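You operate a simulated robot arm through the tools that you are given. There is no shell and no other tool. Be economical: measure what you need, move in short steps, check, and stop when the job is done.

The job below is to be done with a simulated two-armed robot. You get a single attempt, and the scene is never put back.

Task
Dry the wet sole in its blue tray in the dryer at 60.
Fine: tray into the drawer, drawer shut and vent slider open before the run; one run, then heat back to 0.

It is judged by the outcome, as a careful person would: the job done as asked, and still so three seconds after it is handed in. It fails if anything else is knocked over, pushed out of place, dropped, spilled or broken.

Robot
Two 6-joint arms with three-finger grippers on one trunk, on a base that drives. Base frame: it is fixed to the floor where the robot stands at the start and does not move with it; the origin is under the middle of the robot, x ahead of it, y to its left, z up. Units: mm, rad, N and s.
The left shoulder is at the start at [40, 147, 1262], the right one opposite. With the tool pointing down near the work surface each hand reaches from about 100 to 320 mm from the robot's upright axis, wherever it stands, measured 20 degrees to its own side. Places, roughly: beige sole [1250, 500, 750]; blue tray (32x23x5 cm) [1200, 400, 900]; dryer button [700, -100, 800]; dryer dial [700, 0, 800]; dryer drawer [800, -200, 600]; dryer panel [700, -200, 800]; dryer vent slider [700, -300, 800]; inside the dryer drawer [900, -200, 500]. Payload 2.69 kg a hand.
Tool frame (each hand has its own): the origin (TCP) lies between the finger pads and is the grasp point; the fingertips stand 29 mm ahead of it; z points along the fingers, y is the line along which they close. The gripper opens to 120 mm. The gripper's body begins 78 mm behind the TCP.
Orientation is told as [roll, pitch, yaw] about the base's x, y, z axes, in that order, counted from this pose: with the fingers straight down and closing along the base's y, the tool's x points along the base's -x, its y along +y and its z along -z.

Tools
- The arms move only by the tool jog_arm. It takes "left_steps", "right_steps" or both (then of equal length, played together; a hand with none holds still); each is a list of rows, each an object of numbers (a shift or turn left out is 0, a gripper value left out holds the last): "x", "y", "z": the shift along the tool's x, y, z in units of 50 mm (1.0 is 50 mm); "rx", "ry", "rz": the turn, a rotation vector about the tool's x, y, z in units of 5 degrees (1.0 is 5 degrees). In form: [{"x": .., "y": .., "z": .., "rx": .., "ry": .., "rz": ..}, ...]. A call has 1 to 20 rows; each row shifts and turns the commanded pose from where the row before left it, along the tool's axes as they then stand. "left_gripper" and "right_gripper" are, for a hand that has rows, the opening, from 0 (shut) to 1 (fully open), set as the call begins (left out, the last holds). A call with a number of a shift or a turn outside -1 to 1 is refused whole. Rows are played at 5 a second. More than 50 mm and 0.15 rad between two rows, or a gripper value outside its range, and nothing of the call is played. Where a pose cannot be reached the arm comes as near as it can. A force on the tool above 50 N (or 10 N above the force at the start of the call, whichever is more), or a blocked arm, ends the call early, and 0.2 s more pass. The fingers move at their own pace and stop on an object; they squeeze with about 30 N. The grip force told is the motor's: it shows also when the fingers shut on nothing. Time passes only in rows, and 0.2 s behind the last, so rows that do not move let the fingers close. The reply holds the time, the measured pose of the TCP, the force on the tool along the base axes, the opening and the grip force, in the units named above and with some noise, with the torque about the TCP (base axes, N m) and any sound that the robot's microphone picked up, and new pictures: "show" is both (left out), scene, wrist or none (wrist: the cameras of the hands that moved).
- Cameras (640 x 400 px; columns grow to the right, rows downward): "scene" is now at [87.3, -23.5, 1461.2]; the picture's right is [-0.32, -0.95, 0.00], its down [-0.80, 0.27, -0.54] and it looks along [0.51, -0.17, -0.84] (base axes); focal length 274 px, centre (320, 200). "left" rides on the left gripper at [63, 0, -104] in its tool frame; the picture's right is [-0.01, 1.00, 0.00], its down [-0.83, 0.00, -0.56] and it looks along [-0.56, 0.00, 0.83] (tool axes); focal length 275 px, centre (320, 200). "right" rides on the right gripper at [63, 0, -104] in its tool frame; the picture's right is [0.00, 1.00, 0.00], its down [-0.83, 0.00, -0.56] and it looks along [-0.56, 0.00, 0.83] (tool axes); focal length 275 px, centre (320, 200).
- move_column(by): slides the trunk up (or, below 0, down) by that many mm; the arms and the scene camera ride with it, the base frame stays. It gives what a move gives, with no picture.
- base_move(legs): drives the robot by 1 to 6 legs, each [ahead, turn to the left] in mm and rad, along the robot's own axes; the way and the turn of a leg run together, so that a leg with both is an arc; at most 1500 mm and 3.142 rad a leg. The arms and the cameras ride along, it lands a little off, and it stops where it bumps. It gives what a move gives, and a new picture of the scene camera.
- head_to(pan, tilt): turns the head with the scene camera to pan (to the left, within 1.501 rad either way) and tilt (down, from -0.506 to 1.204), counted from straight ahead of the robot. It gives what a move gives, and a new picture of the scene camera.
- locate(camera, pixels): for up to 12 pixels [column, row] of the newest picture of that camera ("zoom" is the newest enlarged one), the place [x, y, z] in the base frame of the surface seen there, good to about 2 mm. The clock stands still meanwhile.
- enlarge(camera, box): a new picture of the part [left, top, right, bottom] of that camera's present view, enlarged. The clock stands still meanwhile.
- job_done(): hands the job in; it is judged then, once.

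Go step by step. Measure first, check grasps and placings, and put right what went wrong. The budget is 80 turns and 260 pictures, counting those below and the enlarged ones. Unless the task says otherwise, let go and move clear before handing in, and close with one line.

The tools are called as name(argument=value, ...) on one line, values as JSON. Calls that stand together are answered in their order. jog_arm: Moves the arms, as the interface text tells. Its arguments: {"type":"object","properties":{"left_steps":{"type":"array"},"left_gripper":{"type":"number"},"right_steps":{"type":"array"},"right_gripper":{"type":"number"},"show":{"type":"string","enum":["both","scene","wrist","none"]}},"required":[]} The other tools are called the same way: move_column (by) slides the trunk up or down; base_move (legs) drives the base; head_to (pan, tilt) turns the head that bears the scene camera; locate (camera, pixels) gives the place of the surface under pixels of a picture; enlarge (camera, box) takes an enlarged picture of a part of a camera's view; job_done () hands the job in.

At the start:

```text
t: 0.0
left_ee_pos: [525.8, 99.5, 976.5]
left_orientation: [0.001, -0.001, 0.0]
left_force: [-0.4, 0.5, 0.9]
left_torque: [-0.03, -0.01, 0.04]
left_gripper_width: 120.2
left_grasp_force: 0.2
right_ee_pos: [445.6, -307.9, 888.3]
right_orientation: [0.0, 0.002, 0.001]
right_force: [0.2, -0.2, 0.1]
right_torque: [0.03, -0.02, 0.02]
right_gripper_width: 120.0
right_grasp_force: 0.2
trunk travel left (down, up): [-389.0, 109.0]
robot x, y, heading: [-0.6, -0.8, 0.001]
head pan, tilt: [-0.325, 0.997]
```

scene: 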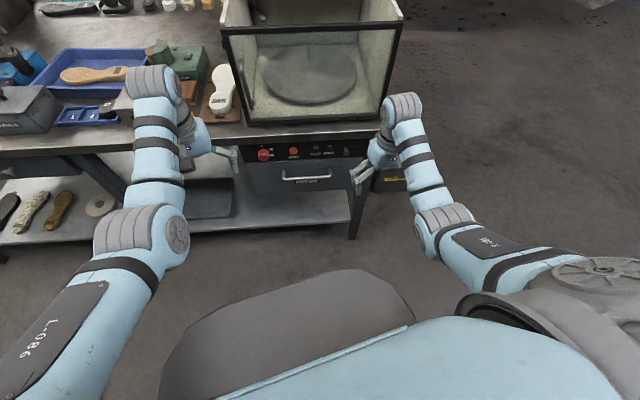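
right: 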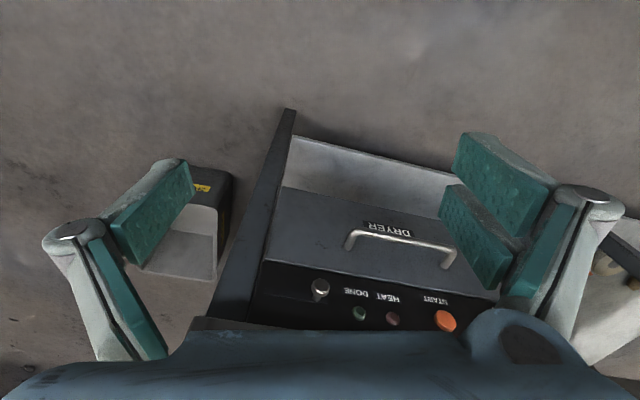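
left: 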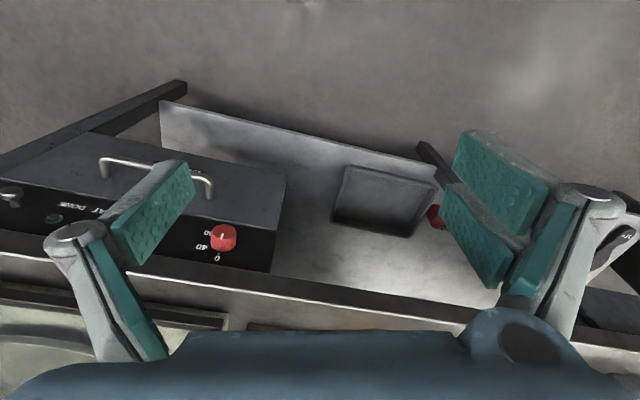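

The scene shows the dryer panel at about (300,153), the drawer handle at (305,177) and the blue tray with the beige sole at (90,72). I'll zoom in on the panel and the tray area.

enlarge(camera="scene", box=[230, 120, 390, 220])

locate(camera="scene", pixels=[[263, 154], [293, 153], [347, 151], [282, 179], [329, 177], [306, 177], [65, 55], [120, 52], [40, 92], [95, 75], [220, 100], [300, 190]])

enlarge(camera="right", box=[220, 180, 540, 380])

enlarge(camera="scene", box=[0, 20, 240, 170])

```text
4.00 times, centred on (310, 170) of scene
```

zoom: 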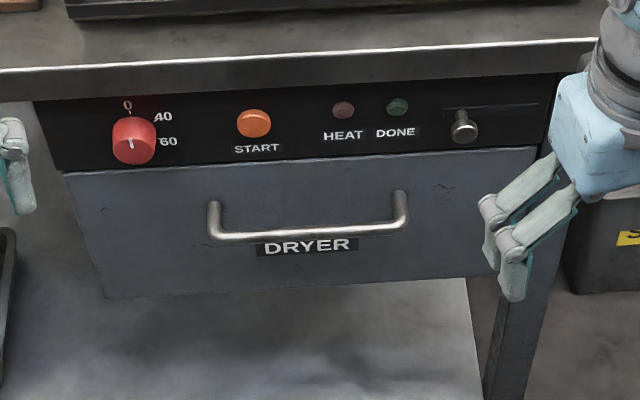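

```text
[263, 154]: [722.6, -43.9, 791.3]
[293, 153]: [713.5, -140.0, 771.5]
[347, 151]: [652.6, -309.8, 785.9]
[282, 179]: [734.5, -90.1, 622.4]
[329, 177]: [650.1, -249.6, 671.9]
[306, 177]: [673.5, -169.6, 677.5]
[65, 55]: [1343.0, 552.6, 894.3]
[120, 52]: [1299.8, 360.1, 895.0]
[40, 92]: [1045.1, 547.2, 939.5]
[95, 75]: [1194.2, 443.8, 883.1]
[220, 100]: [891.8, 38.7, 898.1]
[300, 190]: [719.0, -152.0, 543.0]
```

```text
2.00 times, centred on (380, 280) of right
```

zoom: 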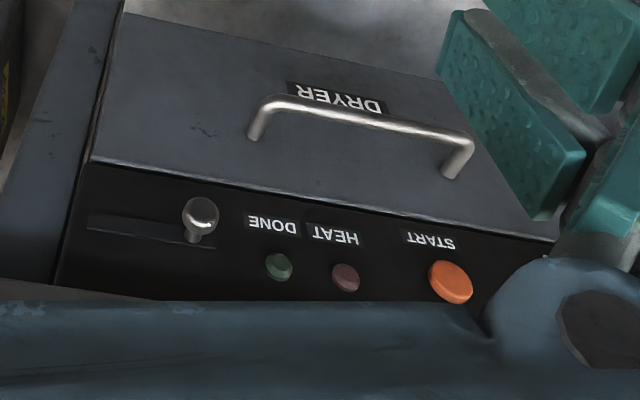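

```text
2.67 times, centred on (120, 95) of scene
```

zoom: 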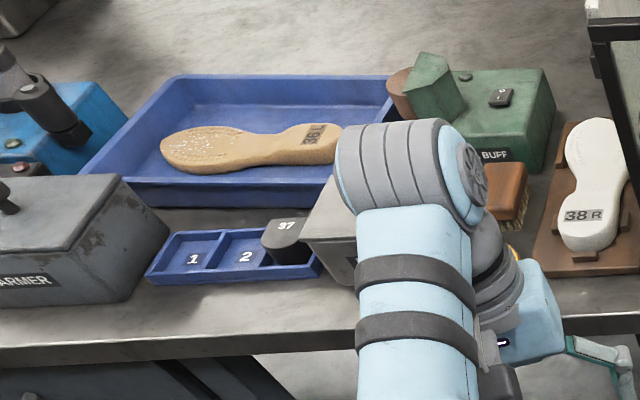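

The zoomed picture shows the tray outline, from (180,78) to (400,80) at the back and (80,175) to (340,205) at the front. I'll locate its corners and the clutter near it first, then the panel.

locate(camera="zoom", pixels=[[178, 77], [384, 78], [88, 177], [200, 192], [318, 194], [165, 140], [335, 140], [220, 190], [150, 280], [300, 215], [120, 180], [420, 330]])

enlarge(camera="scene", box=[230, 120, 390, 220])

locate(camera="zoom", pixels=[[133, 150], [160, 175], [500, 155], [254, 122], [464, 125], [213, 205], [400, 195], [213, 235], [400, 225], [305, 232], [100, 290], [470, 272]])

```text
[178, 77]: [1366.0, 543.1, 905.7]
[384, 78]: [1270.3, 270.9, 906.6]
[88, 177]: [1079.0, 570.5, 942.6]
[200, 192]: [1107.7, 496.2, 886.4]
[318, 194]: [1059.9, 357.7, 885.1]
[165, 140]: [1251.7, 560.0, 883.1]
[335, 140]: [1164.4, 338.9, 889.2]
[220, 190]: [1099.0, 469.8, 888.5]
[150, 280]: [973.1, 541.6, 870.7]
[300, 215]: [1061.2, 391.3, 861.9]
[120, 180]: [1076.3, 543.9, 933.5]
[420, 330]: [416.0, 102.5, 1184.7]
```

```text
4.00 times, centred on (310, 170) of scene
```

zoom: 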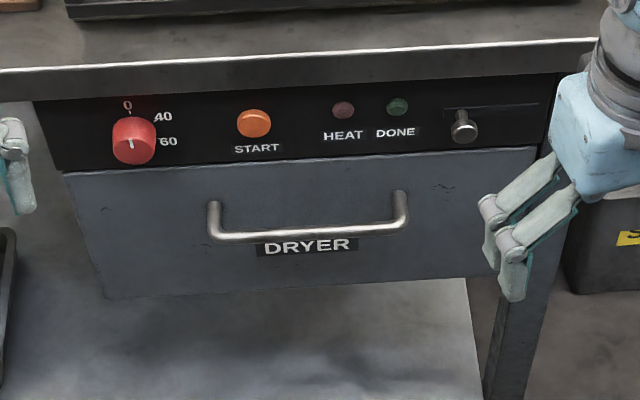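

```text
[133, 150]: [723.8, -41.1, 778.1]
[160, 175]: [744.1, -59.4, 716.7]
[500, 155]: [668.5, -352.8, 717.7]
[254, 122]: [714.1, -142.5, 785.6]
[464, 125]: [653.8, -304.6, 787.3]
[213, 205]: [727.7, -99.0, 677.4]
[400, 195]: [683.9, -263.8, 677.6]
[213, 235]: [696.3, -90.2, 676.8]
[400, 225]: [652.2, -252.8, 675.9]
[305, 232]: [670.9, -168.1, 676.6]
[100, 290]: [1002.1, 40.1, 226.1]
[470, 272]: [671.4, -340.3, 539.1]
```

Face line runs through (744,-59) and (668,-353), so the bench heading is about -0.252 rad and the handle is about 695 mm straight ahead once I turn. Turning to face the bench and lowering the trunk.

base_move(legs=[[0, -0.252]])

move_column(by=-290)

head_to(pan=0, tilt=0.75)

```text
t: 1.3
left_ee_pos: [534.4, -35.8, 976.3]
left_orientation: [0.001, -0.001, -0.252]
left_force: [0.2, 0.1, -0.6]
left_torque: [-0.01, 0.02, 0.02]
left_gripper_width: 120.0
left_grasp_force: 0.1
right_ee_pos: [355.8, -409.4, 888.6]
right_orientation: [-0.001, 0.0, -0.252]
right_force: [0.8, 0.5, -0.2]
right_torque: [0.0, 0.0, 0.01]
right_gripper_width: 119.8
right_grasp_force: 0.1
trunk travel left (down, up): [-389.0, 109.0]
robot x, y, heading: [1.5, -1.6, -0.251]
head pan, tilt: [-0.325, 0.997]
```

scene: 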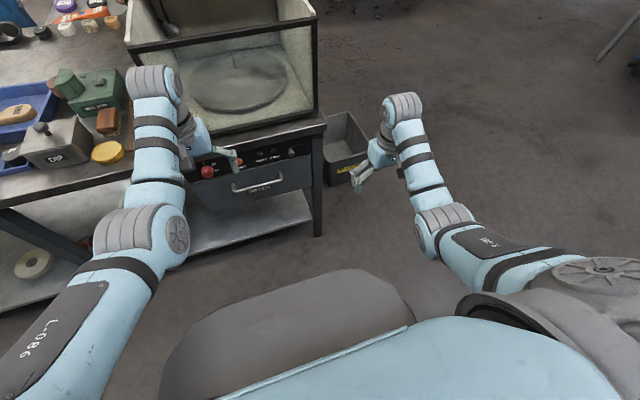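

```text
t: 4.2
left_ee_pos: [534.5, -34.8, 685.1]
left_orientation: [-0.001, 0.0, -0.251]
left_force: [0.1, -0.2, 0.2]
left_torque: [-0.01, -0.02, 0.01]
left_gripper_width: 119.9
left_grasp_force: 0.0
right_ee_pos: [355.1, -409.3, 599.1]
right_orientation: [0.002, 0.0, -0.252]
right_force: [0.7, 0.4, -0.2]
right_torque: [-0.02, 0.0, 0.0]
right_gripper_width: 120.0
right_grasp_force: 0.0
trunk travel left (down, up): [-99.0, 399.0]
robot x, y, heading: [0.4, -0.6, -0.252]
head pan, tilt: [-0.325, 0.997]
```

```text
t: 5.0
left_ee_pos: [536.3, -35.1, 686.1]
left_orientation: [0.001, -0.002, -0.25]
left_force: [0.0, 0.3, 0.8]
left_torque: [-0.04, 0.02, 0.0]
left_gripper_width: 119.9
left_grasp_force: 0.1
right_ee_pos: [353.3, -409.4, 598.3]
right_orientation: [0.001, 0.0, -0.251]
right_force: [-0.8, 0.4, 0.5]
right_torque: [0.01, -0.04, 0.03]
right_gripper_width: 120.0
right_grasp_force: 0.1
trunk travel left (down, up): [-99.0, 399.0]
robot x, y, heading: [0.8, 1.9, -0.251]
head pan, tilt: [0.0, 0.75]
```

scene: 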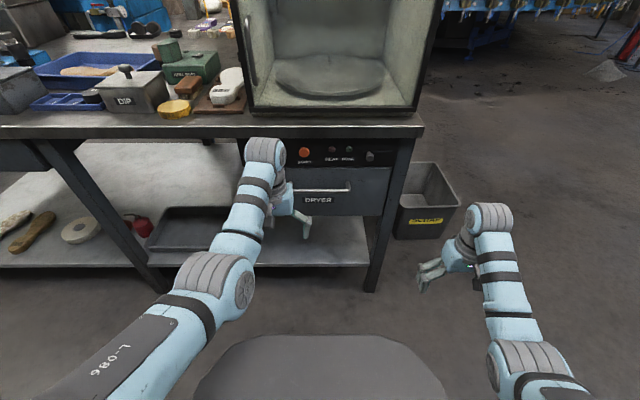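

Now facing the bench with the left TCP about 165 mm short of the handle. I'll rotate the left hand so its fingers point at the drawer and close vertically.

jog_arm(left_steps=[{"rx": -0.9897, "ry": -0.9897, "rz": 0.9897}, {"rx": -0.9897, "ry": -0.9897, "rz": 0.9897}, {"rx": -0.9897, "ry": -0.9897, "rz": 0.9897}, {"rx": -0.9897, "ry": -0.9897, "rz": 0.9897}, {"rx": -0.9897, "ry": -0.9897, "rz": 0.9897}, {"rx": -0.9897, "ry": -0.9897, "rz": 0.9897}, {"rx": -0.9897, "ry": -0.9897, "rz": 0.9897}, {"rx": -0.9897, "ry": -0.9897, "rz": 0.9897}, {"rx": -0.9897, "ry": -0.9897, "rz": 0.9897}, {"rx": -0.9897, "ry": -0.9897, "rz": 0.9897}, {"rx": -0.9897, "ry": -0.9897, "rz": 0.9897}, {"rx": -0.9897, "ry": -0.9897, "rz": 0.9897}, {"rx": -0.9897, "ry": -0.9897, "rz": 0.9897}, {"rx": -0.9897, "ry": -0.9897, "rz": 0.9897}], left_gripper=0.5)

```text
t: 6.8
left_ee_pos: [621.5, 73.1, 702.2]
left_orientation: [0.98, -0.282, -1.071]
left_force: [-0.5, -0.7, -0.4]
left_torque: [0.01, 0.01, 0.02]
left_gripper_width: 59.9
left_grasp_force: 0.0
left hand out of reach, approached as far as the arm can: row 3, 4, 5, 6, 7, 8
right_ee_pos: [354.4, -409.8, 598.1]
right_orientation: [-0.001, 0.0, -0.252]
right_force: [-0.1, 0.0, -0.7]
right_torque: [0.02, 0.0, 0.01]
right_gripper_width: 120.0
right_grasp_force: 0.2
trunk travel left (down, up): [-99.0, 399.0]
robot x, y, heading: [-1.2, -0.5, -0.248]
head pan, tilt: [0.0, 0.75]
stopped in row 8 (left hand): the arm was blocked; the commanded pose is now the measured one
```

scene: 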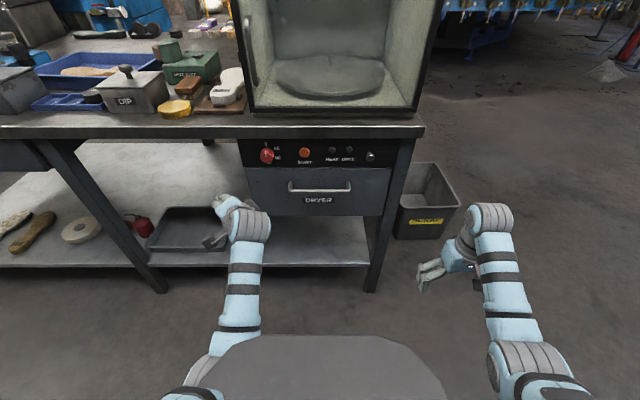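
left: 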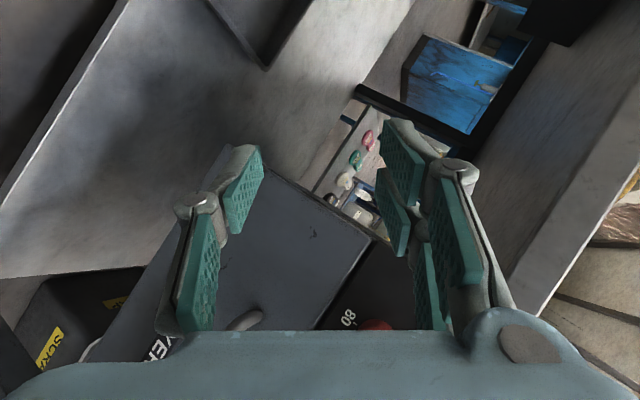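

The arm got blocked partway: the hand drifted left, and its tool now points forward-left and down. I'll pull it back and right first, then finish the remaining rotation in smaller rows.

jog_arm(left_steps=[{"x": -0.3, "y": -0.54, "z": -0.65}, {"x": -0.3, "y": -0.54, "z": -0.65}, {"x": -0.3, "y": -0.54, "z": -0.65}, {"rx": -0.65, "ry": -0.92, "rz": 0.685}, {"rx": -0.65, "ry": -0.92, "rz": 0.685}, {"rx": -0.65, "ry": -0.92, "rz": 0.685}, {"rx": -0.65, "ry": -0.92, "rz": 0.685}, {"rx": -0.65, "ry": -0.92, "rz": 0.685}, {"rx": -0.65, "ry": -0.92, "rz": 0.685}, {"rx": -0.65, "ry": -0.92, "rz": 0.685}, {"rx": -0.65, "ry": -0.92, "rz": 0.685}])

```text
t: 7.4
left_ee_pos: [623.2, 98.1, 724.9]
left_orientation: [1.109, -0.226, -1.039]
left_force: [0.4, -0.3, 0.7]
left_torque: [0.02, -0.01, -0.04]
left_gripper_width: 59.7
left_grasp_force: 0.0
left hand out of reach, approached as far as the arm can: row 2, 3
right_ee_pos: [354.4, -409.5, 599.5]
right_orientation: [-0.001, 0.0, -0.253]
right_force: [-0.3, 0.3, -1.0]
right_torque: [-0.01, 0.01, 0.0]
right_gripper_width: 120.0
right_grasp_force: 0.2
trunk travel left (down, up): [-99.0, 399.0]
robot x, y, heading: [-0.1, -3.8, -0.255]
head pan, tilt: [0.0, 0.75]
stopped in row 3 (left hand): the arm was blocked; the commanded pose is now the measured one
```

scene: 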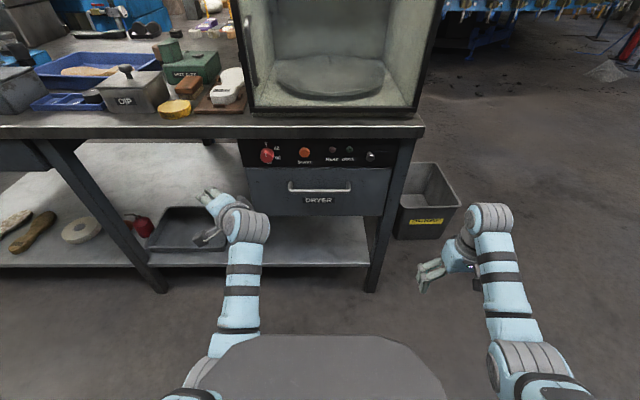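
left: 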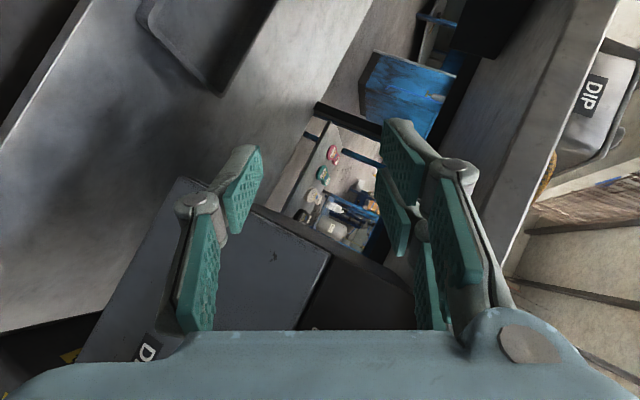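

The hand is still bent left and the translation made it worse. I'll rotate in place toward the forearm direction, which should straighten the wrist.

jog_arm(left_steps=[{"rx": -0.44, "ry": -0.91, "rz": 0.495}, {"rx": -0.44, "ry": -0.91, "rz": 0.495}, {"rx": -0.44, "ry": -0.91, "rz": 0.495}, {"rx": -0.44, "ry": -0.91, "rz": 0.495}, {"rx": -0.44, "ry": -0.91, "rz": 0.495}, {"rx": -0.44, "ry": -0.91, "rz": 0.495}, {"rx": -0.44, "ry": -0.91, "rz": 0.495}, {"rx": -0.44, "ry": -0.91, "rz": 0.495}, {"rx": -0.44, "ry": -0.91, "rz": 0.495}], show="scene")

```text
t: 8.7
left_ee_pos: [643.3, 48.8, 808.3]
left_orientation: [1.516, -0.283, -1.575]
left_force: [0.4, 0.2, -0.5]
left_torque: [0.0, 0.01, -0.02]
left_gripper_width: 60.1
left_grasp_force: 0.1
right_ee_pos: [355.1, -409.3, 600.4]
right_orientation: [0.0, 0.0, -0.253]
right_force: [-0.8, -0.6, -0.7]
right_torque: [-0.01, -0.02, -0.01]
right_gripper_width: 120.0
right_grasp_force: 0.0
trunk travel left (down, up): [-99.0, 399.0]
robot x, y, heading: [-2.3, -3.3, -0.251]
head pan, tilt: [0.0, 0.75]
stopped in row 6 (left hand): the arm was blocked; the commanded pose is now the measured one
```

scene: 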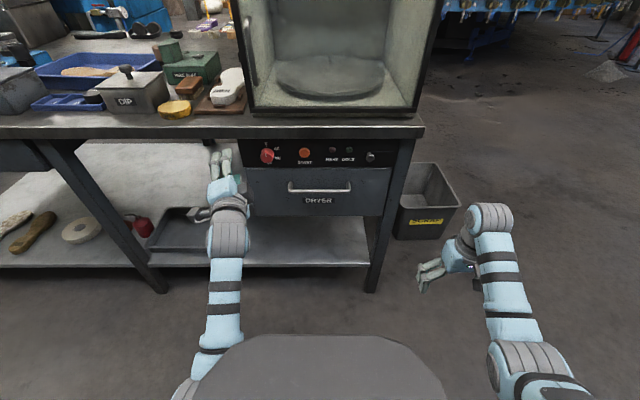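

The hand now points straight ahead at z 808. I'll back off 90 mm, then square it to the drawer heading and level the roll.

jog_arm(left_steps=[{"z": -0.6}, {"z": -0.6}, {"z": -0.6}, {"rx": 0.2, "ry": -0.685, "rz": 0.85}, {"rx": 0.2, "ry": -0.685, "rz": 0.85}, {"rx": 0.2, "ry": -0.685, "rz": 0.85}, {"rx": 0.2, "ry": -0.685, "rz": 0.85}], show="scene")

```text
t: 9.4
left_ee_pos: [599.2, 81.6, 906.1]
left_orientation: [1.732, -0.184, -1.582]
left_force: [-0.8, 0.1, -0.7]
left_torque: [-0.01, 0.02, -0.02]
left_gripper_width: 60.2
left_grasp_force: 0.1
right_ee_pos: [355.8, -409.2, 601.7]
right_orientation: [-0.001, 0.0, -0.25]
right_force: [0.3, -0.5, 0.0]
right_torque: [0.0, 0.02, 0.01]
right_gripper_width: 119.8
right_grasp_force: 0.1
trunk travel left (down, up): [-99.0, 399.0]
robot x, y, heading: [2.2, 0.7, -0.254]
head pan, tilt: [0.0, 0.75]
stopped in row 3 (left hand): the arm was blocked; the commanded pose is now the measured one
```

scene: 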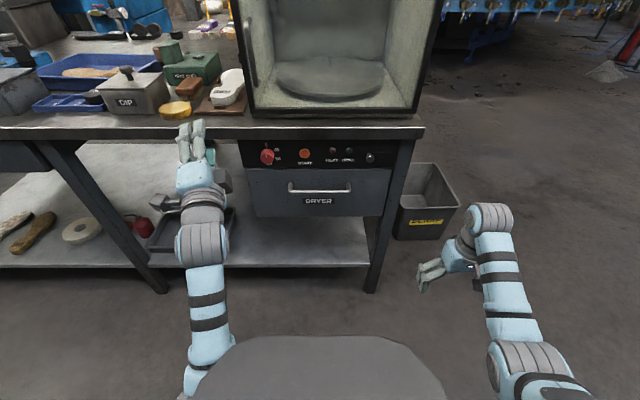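

Blocked again, and the hand rose instead of retracting, so I need to see what the upper arm is doing. Looking down-left.

head_to(pan=0.5, tilt=1.15)

```text
t: 10.3
left_ee_pos: [600.0, 81.5, 913.0]
left_orientation: [1.748, -0.186, -1.585]
left_force: [0.0, 0.7, 0.5]
left_torque: [0.0, -0.01, 0.06]
left_gripper_width: 59.9
left_grasp_force: 0.0
right_ee_pos: [355.0, -409.6, 602.0]
right_orientation: [0.0, -0.002, -0.25]
right_force: [0.5, -0.3, 0.6]
right_torque: [0.02, -0.01, 0.01]
right_gripper_width: 119.9
right_grasp_force: 0.1
trunk travel left (down, up): [-99.0, 399.0]
robot x, y, heading: [-0.4, 0.1, -0.25]
head pan, tilt: [0.499, 1.15]
```

scene: 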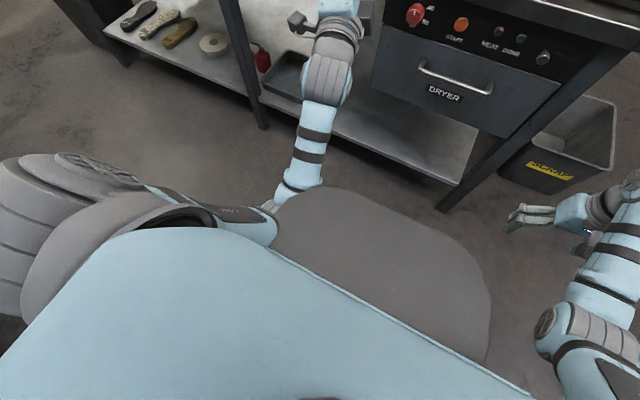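

The left elbow has dropped down beside the base cover at (270,210), which is what blocks it. I'll measure the right arm, still in its home shape, and the left arm's joints for comparison.

locate(camera="scene", pixels=[[560, 325], [600, 250], [620, 205], [575, 375], [268, 212], [300, 185], [325, 80], [335, 40], [230, 225], [100, 180], [330, 230], [620, 190]])

```text
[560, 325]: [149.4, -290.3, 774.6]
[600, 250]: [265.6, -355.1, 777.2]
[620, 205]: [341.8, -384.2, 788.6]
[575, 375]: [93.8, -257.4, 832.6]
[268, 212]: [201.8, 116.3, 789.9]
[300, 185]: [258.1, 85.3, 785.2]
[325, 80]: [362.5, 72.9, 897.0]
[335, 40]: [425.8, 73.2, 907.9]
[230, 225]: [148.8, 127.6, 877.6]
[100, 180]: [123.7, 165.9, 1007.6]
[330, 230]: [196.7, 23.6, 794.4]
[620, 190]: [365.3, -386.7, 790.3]
```

The right arm shows the home shape (elbow at z≈760, forearm level), while the left elbow at (202,116) sits on the base cover, z≈794. I'll raise the trunk to free it, then roll the left hand back in place.

move_column(by=150)

jog_arm(left_steps=[{"rz": -1}, {"rz": -1}, {"rz": -1}, {"rz": -1}, {"rz": -1}, {"rz": -1}, {"rz": -1}, {"rz": -1}, {"rz": -1}, {"rz": -1}, {"rz": -1}, {"rz": -1}, {"rz": -1}, {"rz": -1}, {"rz": -1}, {"rz": -1}], show="scene")

```text
t: 12.1
left_ee_pos: [599.8, 80.7, 1053.0]
left_orientation: [1.732, -0.182, -1.584]
left_force: [0.5, -0.3, 0.7]
left_torque: [-0.02, -0.04, 0.0]
left_gripper_width: 60.2
left_grasp_force: 0.0
right_ee_pos: [354.6, -409.4, 747.8]
right_orientation: [0.0, 0.0, -0.252]
right_force: [-0.3, -0.1, -0.5]
right_torque: [0.03, -0.02, -0.04]
right_gripper_width: 120.3
right_grasp_force: 0.1
trunk travel left (down, up): [-249.0, 249.0]
robot x, y, heading: [-2.1, -0.4, -0.253]
head pan, tilt: [0.499, 1.15]
```

```text
t: 15.5
left_ee_pos: [597.8, 82.2, 1053.5]
left_orientation: [-3.068, -1.412, 3.085]
left_force: [0.1, -0.3, 1.4]
left_torque: [0.0, -0.02, 0.01]
left_gripper_width: 60.1
left_grasp_force: 0.0
right_ee_pos: [355.2, -409.1, 750.3]
right_orientation: [0.0, 0.001, -0.253]
right_force: [-0.9, -0.3, 0.1]
right_torque: [-0.03, 0.0, 0.03]
right_gripper_width: 120.2
right_grasp_force: 0.1
trunk travel left (down, up): [-249.0, 249.0]
robot x, y, heading: [-1.8, 2.8, -0.255]
head pan, tilt: [0.499, 1.15]
```

scene: 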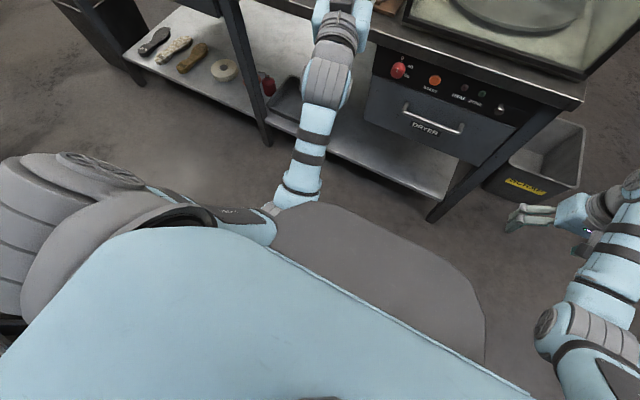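

The roll worked cleanly. Next I'll yaw the hand to the bench heading and pitch it down to about 45°, pivoting about the wrist.

jog_arm(left_steps=[{"rx": 0.95, "y": -0.3}, {"rx": 0.95, "y": -0.3}, {"rx": 0.95, "y": -0.3}, {"ry": 1, "x": 0.31}, {"ry": 1, "x": 0.31}, {"ry": 1, "x": 0.31}, {"ry": 1, "x": 0.31}, {"ry": 1, "x": 0.31}, {"ry": 1, "x": 0.31}, {"ry": 1, "x": 0.31}, {"ry": 1, "x": 0.31}, {"ry": 1, "x": 0.31}, {"ry": 1, "x": 0.31}, {"ry": 1, "x": 0.31}], show="scene")

```text
t: 18.5
left_ee_pos: [553.3, 51.8, 894.4]
left_orientation: [0.04, -0.764, -0.258]
left_force: [-0.8, -0.2, 0.5]
left_torque: [0.02, 0.0, -0.02]
left_gripper_width: 60.1
left_grasp_force: 0.2
right_ee_pos: [355.4, -409.8, 748.8]
right_orientation: [0.001, 0.0, -0.251]
right_force: [0.6, 0.2, -0.1]
right_torque: [-0.04, -0.01, 0.02]
right_gripper_width: 120.1
right_grasp_force: 0.0
trunk travel left (down, up): [-249.0, 249.0]
robot x, y, heading: [-0.4, -0.2, -0.249]
head pan, tilt: [0.499, 1.15]
```

scene: 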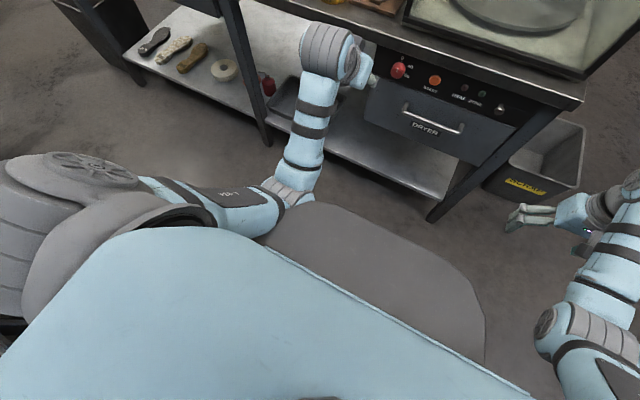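

The left hand is back in a good pose: pitched 44° and squared to the bench. I'll check whether the grey cover is fixed or rides with the trunk.

locate(camera="scene", pixels=[[380, 250], [320, 220], [440, 320], [280, 190], [270, 240], [460, 130], [409, 100], [480, 260], [180, 215]])

enlarge(camera="scene", box=[360, 40, 600, 190])

```text
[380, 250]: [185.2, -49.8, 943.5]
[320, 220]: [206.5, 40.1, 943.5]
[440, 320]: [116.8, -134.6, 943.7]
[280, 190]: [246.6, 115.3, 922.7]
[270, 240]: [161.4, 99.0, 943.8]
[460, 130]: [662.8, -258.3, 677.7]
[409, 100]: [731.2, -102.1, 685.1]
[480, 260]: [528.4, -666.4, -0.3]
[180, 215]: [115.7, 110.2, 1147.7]
```

```text
2.67 times, centred on (480, 115) of scene
```

zoom: 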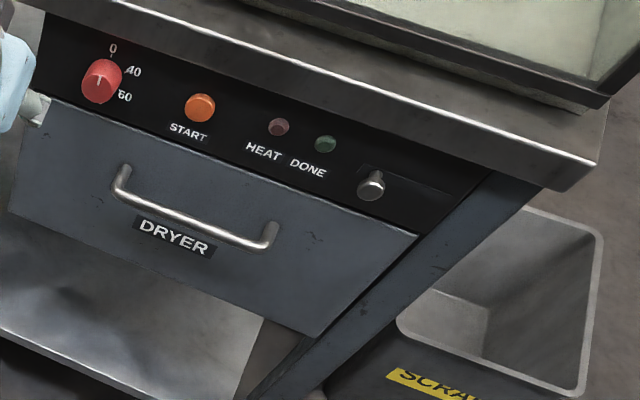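

The cover rides with the trunk, and a level forearm sits about 200 mm below the shoulder. A level tool at handle height (676) therefore works with the trunk lowered nearly all the way. Levelling the hand first, then rolling it for a vertical pinch.

jog_arm(left_steps=[{"ry": -1, "x": -0.1}, {"ry": -1, "x": -0.1}, {"ry": -1, "x": -0.1}, {"ry": -1, "x": -0.1}, {"ry": -1, "x": -0.1}, {"ry": -1, "x": -0.1}, {"ry": -1, "x": -0.1}, {"ry": -1, "x": -0.1}, {"ry": -1, "x": -0.1}, {"rz": 1}, {"rz": 1}, {"rz": 1}, {"rz": 1}, {"rz": 1}, {"rz": 1}, {"rz": 1}, {"rz": 1}, {"rz": 1}], show="none")

jog_arm(left_steps=[{"rz": 1}, {"rz": 1}, {"rz": 1}, {"rz": 1}, {"rz": 1}, {"rz": 1}, {"rz": 1}, {"rz": 1}, {"rz": 1}], show="scene")

```text
t: 22.3
left_ee_pos: [571.5, 45.2, 935.8]
left_orientation: [1.544, -0.755, -1.781]
left_force: [0.2, 0.0, 0.1]
left_torque: [0.01, 0.01, 0.01]
left_gripper_width: 60.1
left_grasp_force: 0.1
right_ee_pos: [354.6, -410.6, 749.2]
right_orientation: [0.0, 0.0, -0.252]
right_force: [-0.3, -0.2, -0.3]
right_torque: [0.0, 0.01, 0.0]
right_gripper_width: 119.8
right_grasp_force: 0.1
trunk travel left (down, up): [-249.0, 249.0]
robot x, y, heading: [0.3, 3.3, -0.252]
head pan, tilt: [0.499, 1.15]
```

```text
t: 24.3
left_ee_pos: [571.0, 46.1, 934.9]
left_orientation: [1.552, 0.031, -1.801]
left_force: [-0.2, -0.7, 0.0]
left_torque: [-0.02, 0.04, 0.03]
left_gripper_width: 59.8
left_grasp_force: 0.1
right_ee_pos: [355.8, -409.6, 750.2]
right_orientation: [0.001, 0.001, -0.251]
right_force: [-0.3, -0.8, -0.9]
right_torque: [0.01, -0.01, -0.02]
right_gripper_width: 119.9
right_grasp_force: 0.1
trunk travel left (down, up): [-249.0, 249.0]
robot x, y, heading: [2.0, -2.8, -0.252]
head pan, tilt: [0.499, 1.15]
```

scene: 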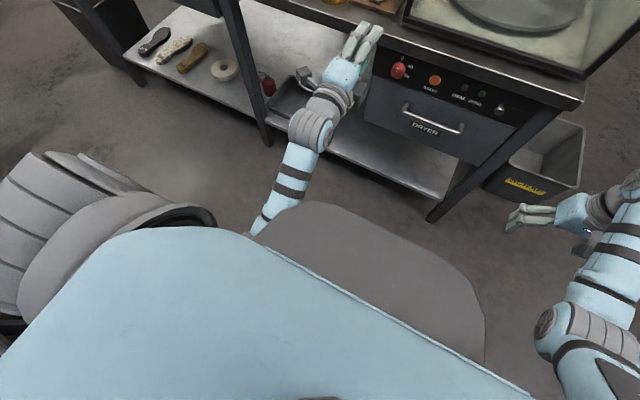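

The hand is now level with the pinch vertical (TCP about 187 mm left of the handle). I'll lower the trunk and shift the whole robot to the right with a back–turn–ahead–turn drive.

move_column(by=-247)

base_move(legs=[[-210, 0], [0, -0.6], [313, 0], [0, 0.6]])

head_to(pan=0.1, tilt=0.65)

```text
t: 27.0
left_ee_pos: [575.5, 43.0, 813.0]
left_orientation: [1.57, 0.027, -1.803]
left_force: [-1.0, -0.4, -0.2]
left_torque: [0.0, 0.02, -0.02]
left_gripper_width: 60.1
left_grasp_force: 0.1
right_ee_pos: [354.7, -410.5, 618.3]
right_orientation: [0.0, -0.004, -0.252]
right_force: [0.2, 0.0, 0.6]
right_torque: [0.0, -0.06, 0.02]
right_gripper_width: 119.9
right_grasp_force: 0.2
trunk travel left (down, up): [-97.0, 401.0]
robot x, y, heading: [-2.5, -0.3, -0.251]
head pan, tilt: [0.499, 1.15]
stopped: the arm was blocked; the commanded pose is now the measured one
```

```text
t: 33.7
left_ee_pos: [582.6, -146.6, 839.1]
left_orientation: [1.628, 0.026, -1.806]
left_force: [0.2, -0.5, -0.7]
left_torque: [-0.02, 0.01, 0.03]
left_gripper_width: 60.2
left_grasp_force: 0.0
right_ee_pos: [350.6, -596.1, 615.2]
right_orientation: [-0.002, 0.0, -0.258]
right_force: [-0.2, -0.1, 0.1]
right_torque: [0.0, 0.01, 0.0]
right_gripper_width: 120.2
right_grasp_force: 0.0
trunk travel left (down, up): [-97.0, 401.0]
robot x, y, heading: [-2.8, -183.3, -0.254]
head pan, tilt: [0.499, 1.15]
```

scene: 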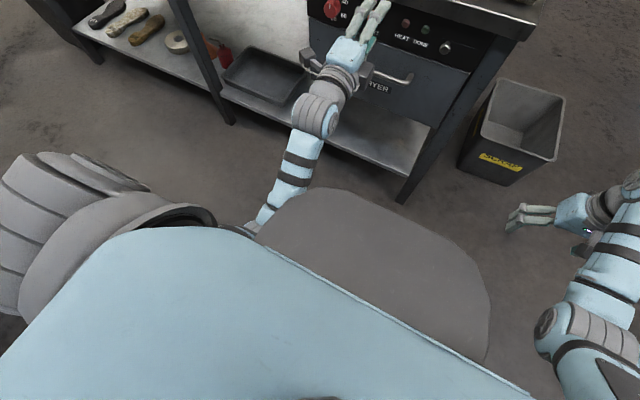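

```text
t: 34.6
left_ee_pos: [584.1, -147.2, 842.9]
left_orientation: [1.638, 0.028, -1.807]
left_force: [-0.4, 0.0, -0.7]
left_torque: [-0.01, 0.01, 0.01]
left_gripper_width: 60.0
left_grasp_force: 0.1
right_ee_pos: [351.8, -595.3, 613.8]
right_orientation: [-0.002, -0.002, -0.258]
right_force: [0.0, -0.2, 0.0]
right_torque: [0.04, -0.01, -0.04]
right_gripper_width: 120.1
right_grasp_force: 0.1
trunk travel left (down, up): [-97.0, 401.0]
robot x, y, heading: [-1.3, -184.7, -0.26]
head pan, tilt: [0.099, 0.649]
```

scene: 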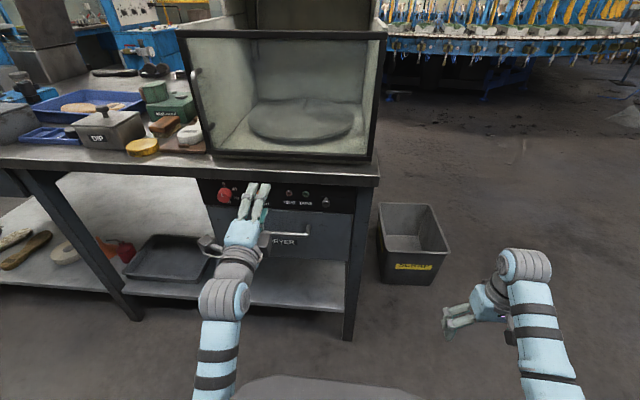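

The trunk stopped because the left elbow was tucked too low behind the hand. I'll free it upward, back the base off, then extend the arm forward and pitch it down a bit before lowering again.

move_column(by=70)

base_move(legs=[[-110, 0]])

jog_arm(left_steps=[{"rx": 1, "z": 0.35, "y": -0.2}, {"rx": 1, "z": 0.35, "y": -0.2}, {"rx": 1, "z": 0.35, "y": -0.2}, {"rx": 1, "z": 0.35, "y": -0.3}, {"rx": 1, "z": 0.35, "y": -0.3}, {"rx": 1, "z": 0.35, "y": -0.3}], show="none")

head_to(pan=0.3, tilt=0.9)

```text
t: 35.7
left_ee_pos: [583.8, -147.5, 889.8]
left_orientation: [1.623, 0.025, -1.807]
left_force: [-0.4, 0.7, 0.5]
left_torque: [0.03, 0.02, 0.02]
left_gripper_width: 60.1
left_grasp_force: 0.0
right_ee_pos: [352.1, -595.9, 666.0]
right_orientation: [-0.001, -0.001, -0.258]
right_force: [0.4, 0.6, 0.7]
right_torque: [0.02, 0.01, 0.01]
right_gripper_width: 120.2
right_grasp_force: 0.0
trunk travel left (down, up): [-167.0, 331.0]
robot x, y, heading: [3.4, -185.7, -0.259]
head pan, tilt: [0.099, 0.649]
```

```text
t: 36.9
left_ee_pos: [476.6, -118.1, 891.9]
left_orientation: [1.624, 0.026, -1.806]
left_force: [-0.6, 0.4, 0.0]
left_torque: [-0.02, 0.02, 0.04]
left_gripper_width: 60.0
left_grasp_force: 0.1
right_ee_pos: [244.3, -567.4, 667.6]
right_orientation: [0.001, 0.001, -0.258]
right_force: [0.0, 0.1, 0.1]
right_torque: [0.03, 0.01, -0.04]
right_gripper_width: 119.9
right_grasp_force: 0.1
trunk travel left (down, up): [-167.0, 331.0]
robot x, y, heading: [-106.7, -153.0, -0.258]
head pan, tilt: [0.099, 0.649]
```

scene: 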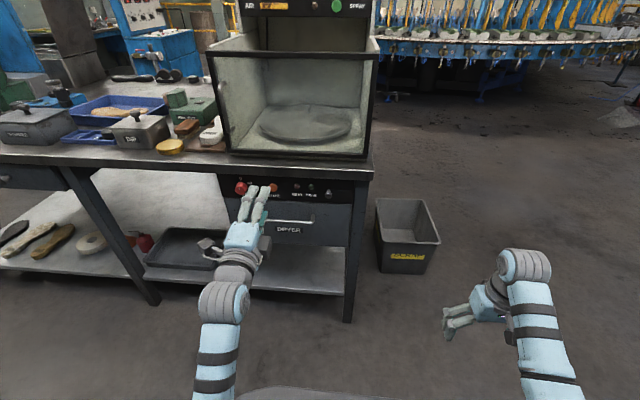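

```text
t: 38.3
left_ee_pos: [562.3, -137.9, 800.5]
left_orientation: [1.1, 0.026, -1.805]
left_force: [-0.6, -0.3, -1.0]
left_torque: [-0.01, -0.01, 0.0]
left_gripper_width: 60.0
left_grasp_force: 0.0
right_ee_pos: [243.9, -567.6, 665.8]
right_orientation: [0.001, -0.001, -0.259]
right_force: [-0.3, 0.1, -0.3]
right_torque: [0.02, 0.03, 0.0]
right_gripper_width: 120.1
right_grasp_force: 0.0
trunk travel left (down, up): [-167.0, 331.0]
robot x, y, heading: [-110.3, -155.5, -0.255]
head pan, tilt: [0.099, 0.649]
```

```text
t: 39.1
left_ee_pos: [562.5, -137.5, 800.9]
left_orientation: [1.103, 0.026, -1.808]
left_force: [0.2, 0.8, -0.4]
left_torque: [0.02, -0.04, 0.05]
left_gripper_width: 60.1
left_grasp_force: 0.0
right_ee_pos: [244.2, -568.3, 666.8]
right_orientation: [0.0, 0.002, -0.257]
right_force: [-0.2, 0.7, -0.1]
right_torque: [-0.02, 0.0, 0.01]
right_gripper_width: 119.8
right_grasp_force: 0.0
trunk travel left (down, up): [-167.0, 331.0]
robot x, y, heading: [-108.7, -151.9, -0.259]
head pan, tilt: [0.3, 0.901]
```

scene: 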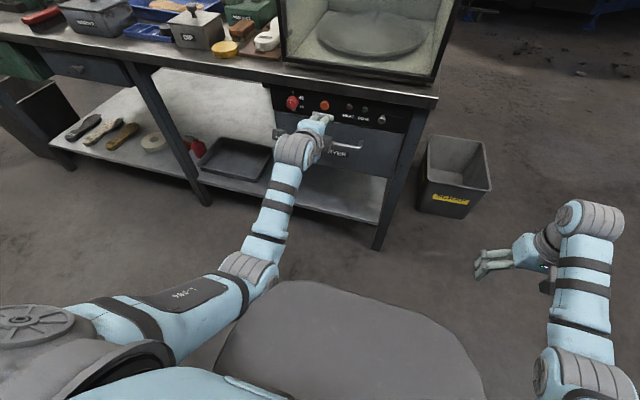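

The arm is now extended sensibly with the TCP centred on the handle laterally. Lowering to handle height and checking with the wrist view.

move_column(by=-123)

base_move(legs=[[55, 0]])

jog_arm(left_steps=[{}], show="wrist")

```text
t: 40.6
left_ee_pos: [561.5, -137.8, 677.2]
left_orientation: [1.102, 0.026, -1.806]
left_force: [0.9, -0.6, 0.1]
left_torque: [0.01, 0.02, 0.0]
left_gripper_width: 59.7
left_grasp_force: 0.0
right_ee_pos: [244.9, -567.6, 543.4]
right_orientation: [-0.001, 0.0, -0.258]
right_force: [0.3, 0.6, 0.5]
right_torque: [-0.03, -0.02, 0.02]
right_gripper_width: 120.2
right_grasp_force: 0.1
trunk travel left (down, up): [-44.0, 454.0]
robot x, y, heading: [-107.6, -154.8, -0.26]
head pan, tilt: [0.3, 0.901]
```

```text
t: 41.5
left_ee_pos: [616.7, -151.1, 675.3]
left_orientation: [1.101, 0.023, -1.807]
left_force: [0.4, -0.2, -1.2]
left_torque: [-0.01, -0.06, -0.01]
left_gripper_width: 60.0
left_grasp_force: 0.0
right_ee_pos: [298.9, -582.4, 542.8]
right_orientation: [-0.001, -0.001, -0.259]
right_force: [0.5, -0.8, 0.2]
right_torque: [0.0, 0.0, 0.0]
right_gripper_width: 120.2
right_grasp_force: 0.1
trunk travel left (down, up): [-44.0, 454.0]
robot x, y, heading: [-53.9, -168.7, -0.257]
head pan, tilt: [0.3, 0.901]
```

scene: 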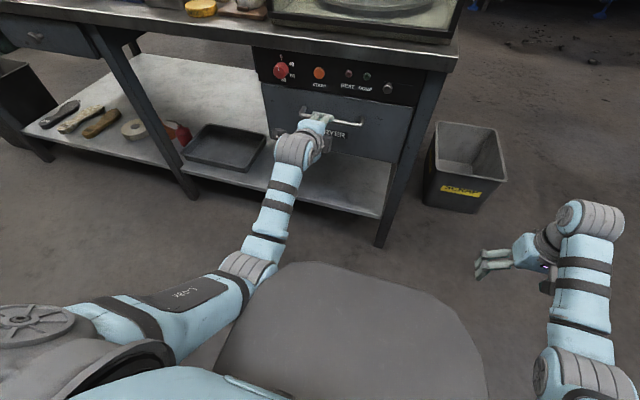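

```text
t: 42.0
left_ee_pos: [615.6, -150.3, 676.0]
left_orientation: [1.101, 0.027, -1.807]
left_force: [0.3, 0.9, 0.4]
left_torque: [0.01, 0.0, -0.02]
left_gripper_width: 59.9
left_grasp_force: 0.2
right_ee_pos: [297.9, -581.6, 544.0]
right_orientation: [0.0, -0.001, -0.258]
right_force: [-0.7, -1.0, 0.3]
right_torque: [-0.01, 0.0, 0.0]
right_gripper_width: 120.1
right_grasp_force: 0.1
trunk travel left (down, up): [-44.0, 454.0]
robot x, y, heading: [-52.0, -170.2, -0.259]
head pan, tilt: [0.3, 0.901]
```

left: 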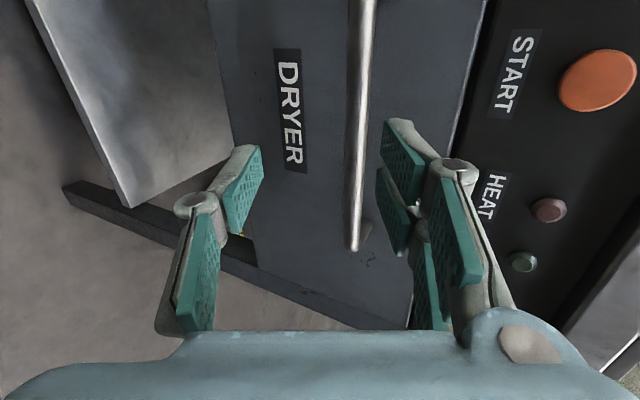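

The bar lies between the fingers at (358,130). Measuring it in the wrist view.

locate(camera="left", pixels=[[360, 60], [357, 130], [352, 200], [300, 60]])

```text
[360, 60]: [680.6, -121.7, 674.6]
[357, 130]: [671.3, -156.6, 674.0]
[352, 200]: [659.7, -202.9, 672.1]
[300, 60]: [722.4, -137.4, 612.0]
```

Bar surface at f≈689, z≈675, and the drawer face at f≈734. I'll narrow the fingers, creep ahead about 47 mm and grip.

jog_arm(left_steps=[{"y": 0.05}, {}], left_gripper=0.32, show="none")

base_move(legs=[[47, 0]])

jog_arm(left_steps=[{}, {}, {}, {}], left_gripper=0, show="wrist")

```text
t: 42.5
left_ee_pos: [617.3, -151.3, 678.8]
left_orientation: [1.101, 0.026, -1.807]
left_force: [0.4, -0.1, 0.3]
left_torque: [0.0, 0.01, 0.02]
left_gripper_width: 38.4
left_grasp_force: 0.1
right_ee_pos: [296.4, -582.5, 543.1]
right_orientation: [0.001, 0.0, -0.259]
right_force: [0.1, -0.2, 0.5]
right_torque: [0.01, 0.01, -0.01]
right_gripper_width: 120.0
right_grasp_force: 0.2
trunk travel left (down, up): [-44.0, 454.0]
robot x, y, heading: [-53.2, -168.0, -0.256]
head pan, tilt: [0.3, 0.901]
```

```text
t: 43.5
left_ee_pos: [663.1, -163.6, 678.5]
left_orientation: [1.101, 0.026, -1.807]
left_force: [0.6, 0.3, -1.0]
left_torque: [-0.01, 0.03, 0.0]
left_gripper_width: 38.4
left_grasp_force: 0.1
right_ee_pos: [344.2, -594.2, 543.5]
right_orientation: [-0.001, 0.002, -0.259]
right_force: [0.4, -0.9, -0.2]
right_torque: [0.01, 0.07, 0.0]
right_gripper_width: 120.1
right_grasp_force: 0.1
trunk travel left (down, up): [-44.0, 454.0]
robot x, y, heading: [-8.8, -180.7, -0.26]
head pan, tilt: [0.3, 0.901]
```

scene: 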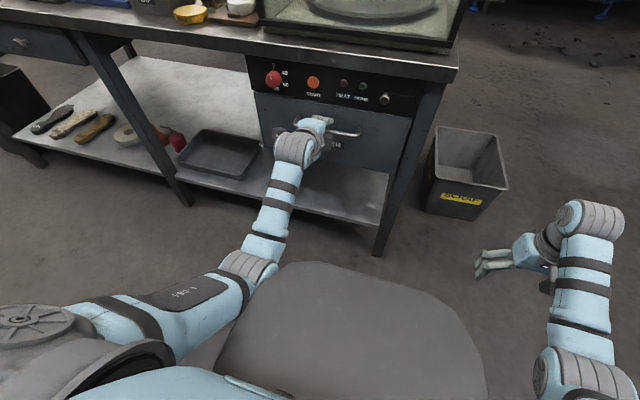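

```text
t: 44.5
left_ee_pos: [661.8, -162.9, 677.7]
left_orientation: [1.098, 0.025, -1.807]
left_force: [-9.9, 0.1, -10.7]
left_torque: [-0.73, 0.4, 0.47]
left_gripper_width: 13.1
left_grasp_force: 40.1
right_ee_pos: [344.5, -592.9, 543.3]
right_orientation: [0.002, 0.0, -0.258]
right_force: [0.8, 0.2, 0.7]
right_torque: [0.0, -0.01, 0.04]
right_gripper_width: 120.2
right_grasp_force: 0.1
trunk travel left (down, up): [-44.0, 454.0]
robot x, y, heading: [-10.9, -181.1, -0.261]
head pan, tilt: [0.3, 0.901]
```

left: 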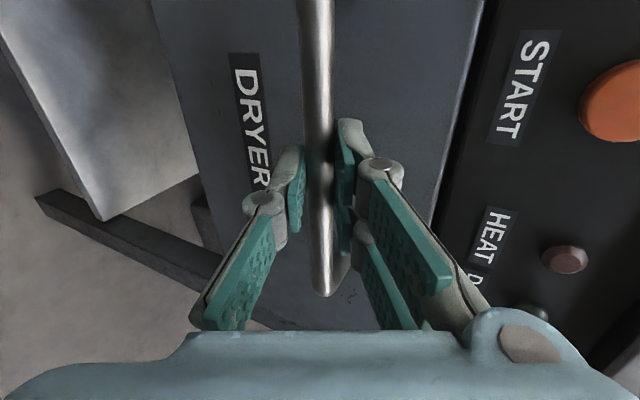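

The bar is gripped (13 mm, 40 N). Pulling the drawer by driving backward in two legs.

base_move(legs=[[-150, 0]])

base_move(legs=[[-130, 0]])

```text
t: 45.8
left_ee_pos: [518.4, -126.7, 676.4]
left_orientation: [1.099, 0.023, -1.807]
left_force: [-0.5, -6.7, -14.3]
left_torque: [-0.86, 0.42, 0.24]
left_gripper_width: 13.3
left_grasp_force: 40.3
right_ee_pos: [200.0, -555.9, 542.7]
right_orientation: [0.001, 0.003, -0.26]
right_force: [-0.1, 0.1, 0.2]
right_torque: [-0.02, -0.01, 0.0]
right_gripper_width: 120.2
right_grasp_force: 0.0
trunk travel left (down, up): [-44.0, 454.0]
robot x, y, heading: [-151.0, -142.9, -0.263]
head pan, tilt: [0.3, 0.901]
```

scene: 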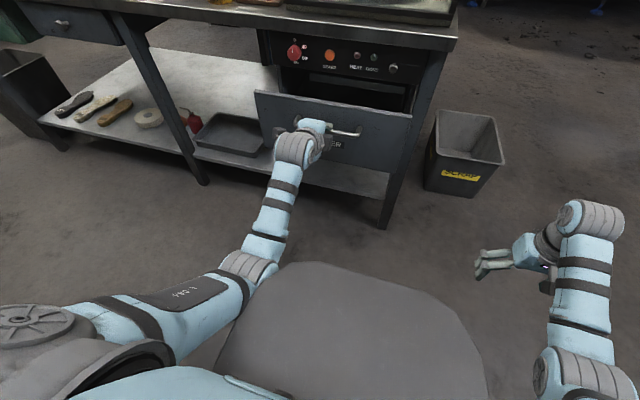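

```text
t: 47.1
left_ee_pos: [394.3, -94.5, 677.5]
left_orientation: [1.099, 0.026, -1.811]
left_force: [-3.1, -12.9, -10.9]
left_torque: [-1.11, 0.39, -0.15]
left_gripper_width: 13.6
left_grasp_force: 39.8
right_ee_pos: [74.8, -522.8, 542.0]
right_orientation: [0.002, 0.001, -0.26]
right_force: [0.2, -0.4, 0.1]
right_torque: [-0.01, -0.02, -0.02]
right_gripper_width: 120.0
right_grasp_force: 0.2
trunk travel left (down, up): [-44.0, 454.0]
robot x, y, heading: [-278.2, -112.5, -0.255]
head pan, tilt: [0.3, 0.901]
```

scene: 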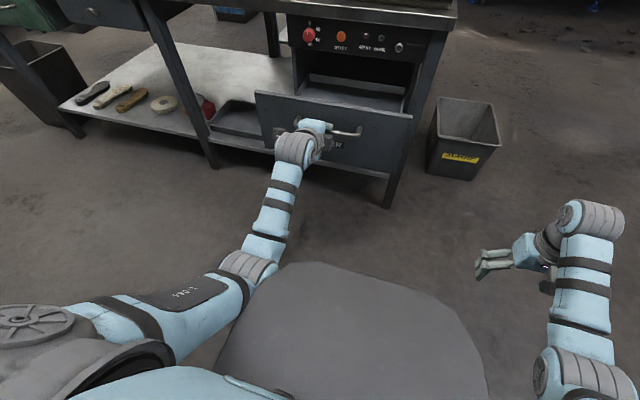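

The drawer is out about 277 mm and still moves freely. Pulling a bit further while watching force.

base_move(legs=[[-45, 0]])

head_to(pan=0.1, tilt=0.7)

```text
t: 48.0
left_ee_pos: [349.1, -83.5, 677.8]
left_orientation: [1.097, 0.024, -1.811]
left_force: [-0.7, -5.0, -6.2]
left_torque: [-0.86, 0.29, 0.25]
left_gripper_width: 13.2
left_grasp_force: 39.9
right_ee_pos: [29.9, -511.5, 543.9]
right_orientation: [-0.001, 0.0, -0.261]
right_force: [0.1, 0.3, -0.4]
right_torque: [0.02, -0.02, 0.04]
right_gripper_width: 120.1
right_grasp_force: 0.0
trunk travel left (down, up): [-44.0, 454.0]
robot x, y, heading: [-321.4, -97.6, -0.26]
head pan, tilt: [0.3, 0.901]
```

scene: 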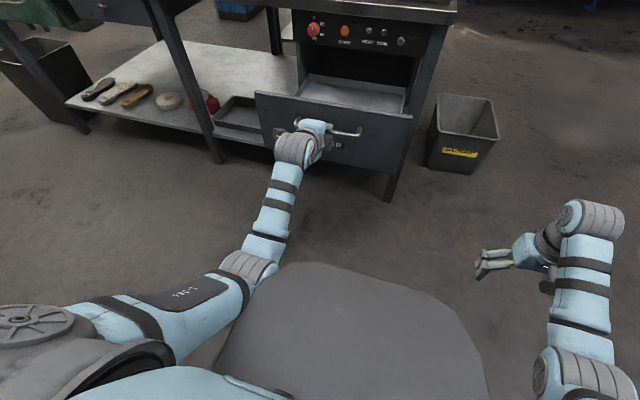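

```text
t: 48.7
left_ee_pos: [350.6, -83.4, 676.9]
left_orientation: [1.098, 0.023, -1.812]
left_force: [0.0, -1.2, -0.9]
left_torque: [-0.79, 0.2, 0.36]
left_gripper_width: 13.4
left_grasp_force: 40.3
right_ee_pos: [30.3, -511.7, 542.7]
right_orientation: [-0.001, 0.0, -0.26]
right_force: [0.0, -0.2, -1.3]
right_torque: [0.01, 0.01, 0.02]
right_gripper_width: 119.9
right_grasp_force: 0.1
trunk travel left (down, up): [-44.0, 454.0]
robot x, y, heading: [-317.9, -100.8, -0.264]
head pan, tilt: [0.099, 0.7]
```

scene: 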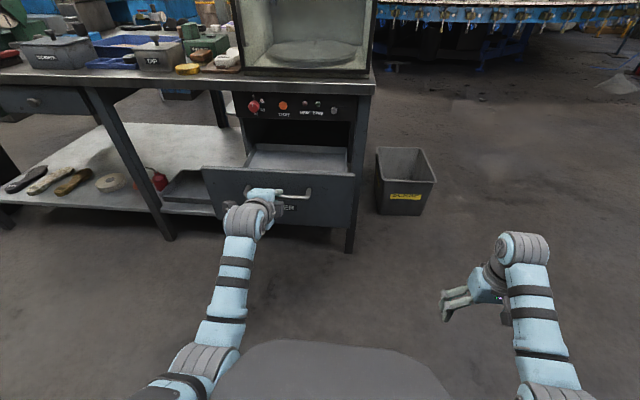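

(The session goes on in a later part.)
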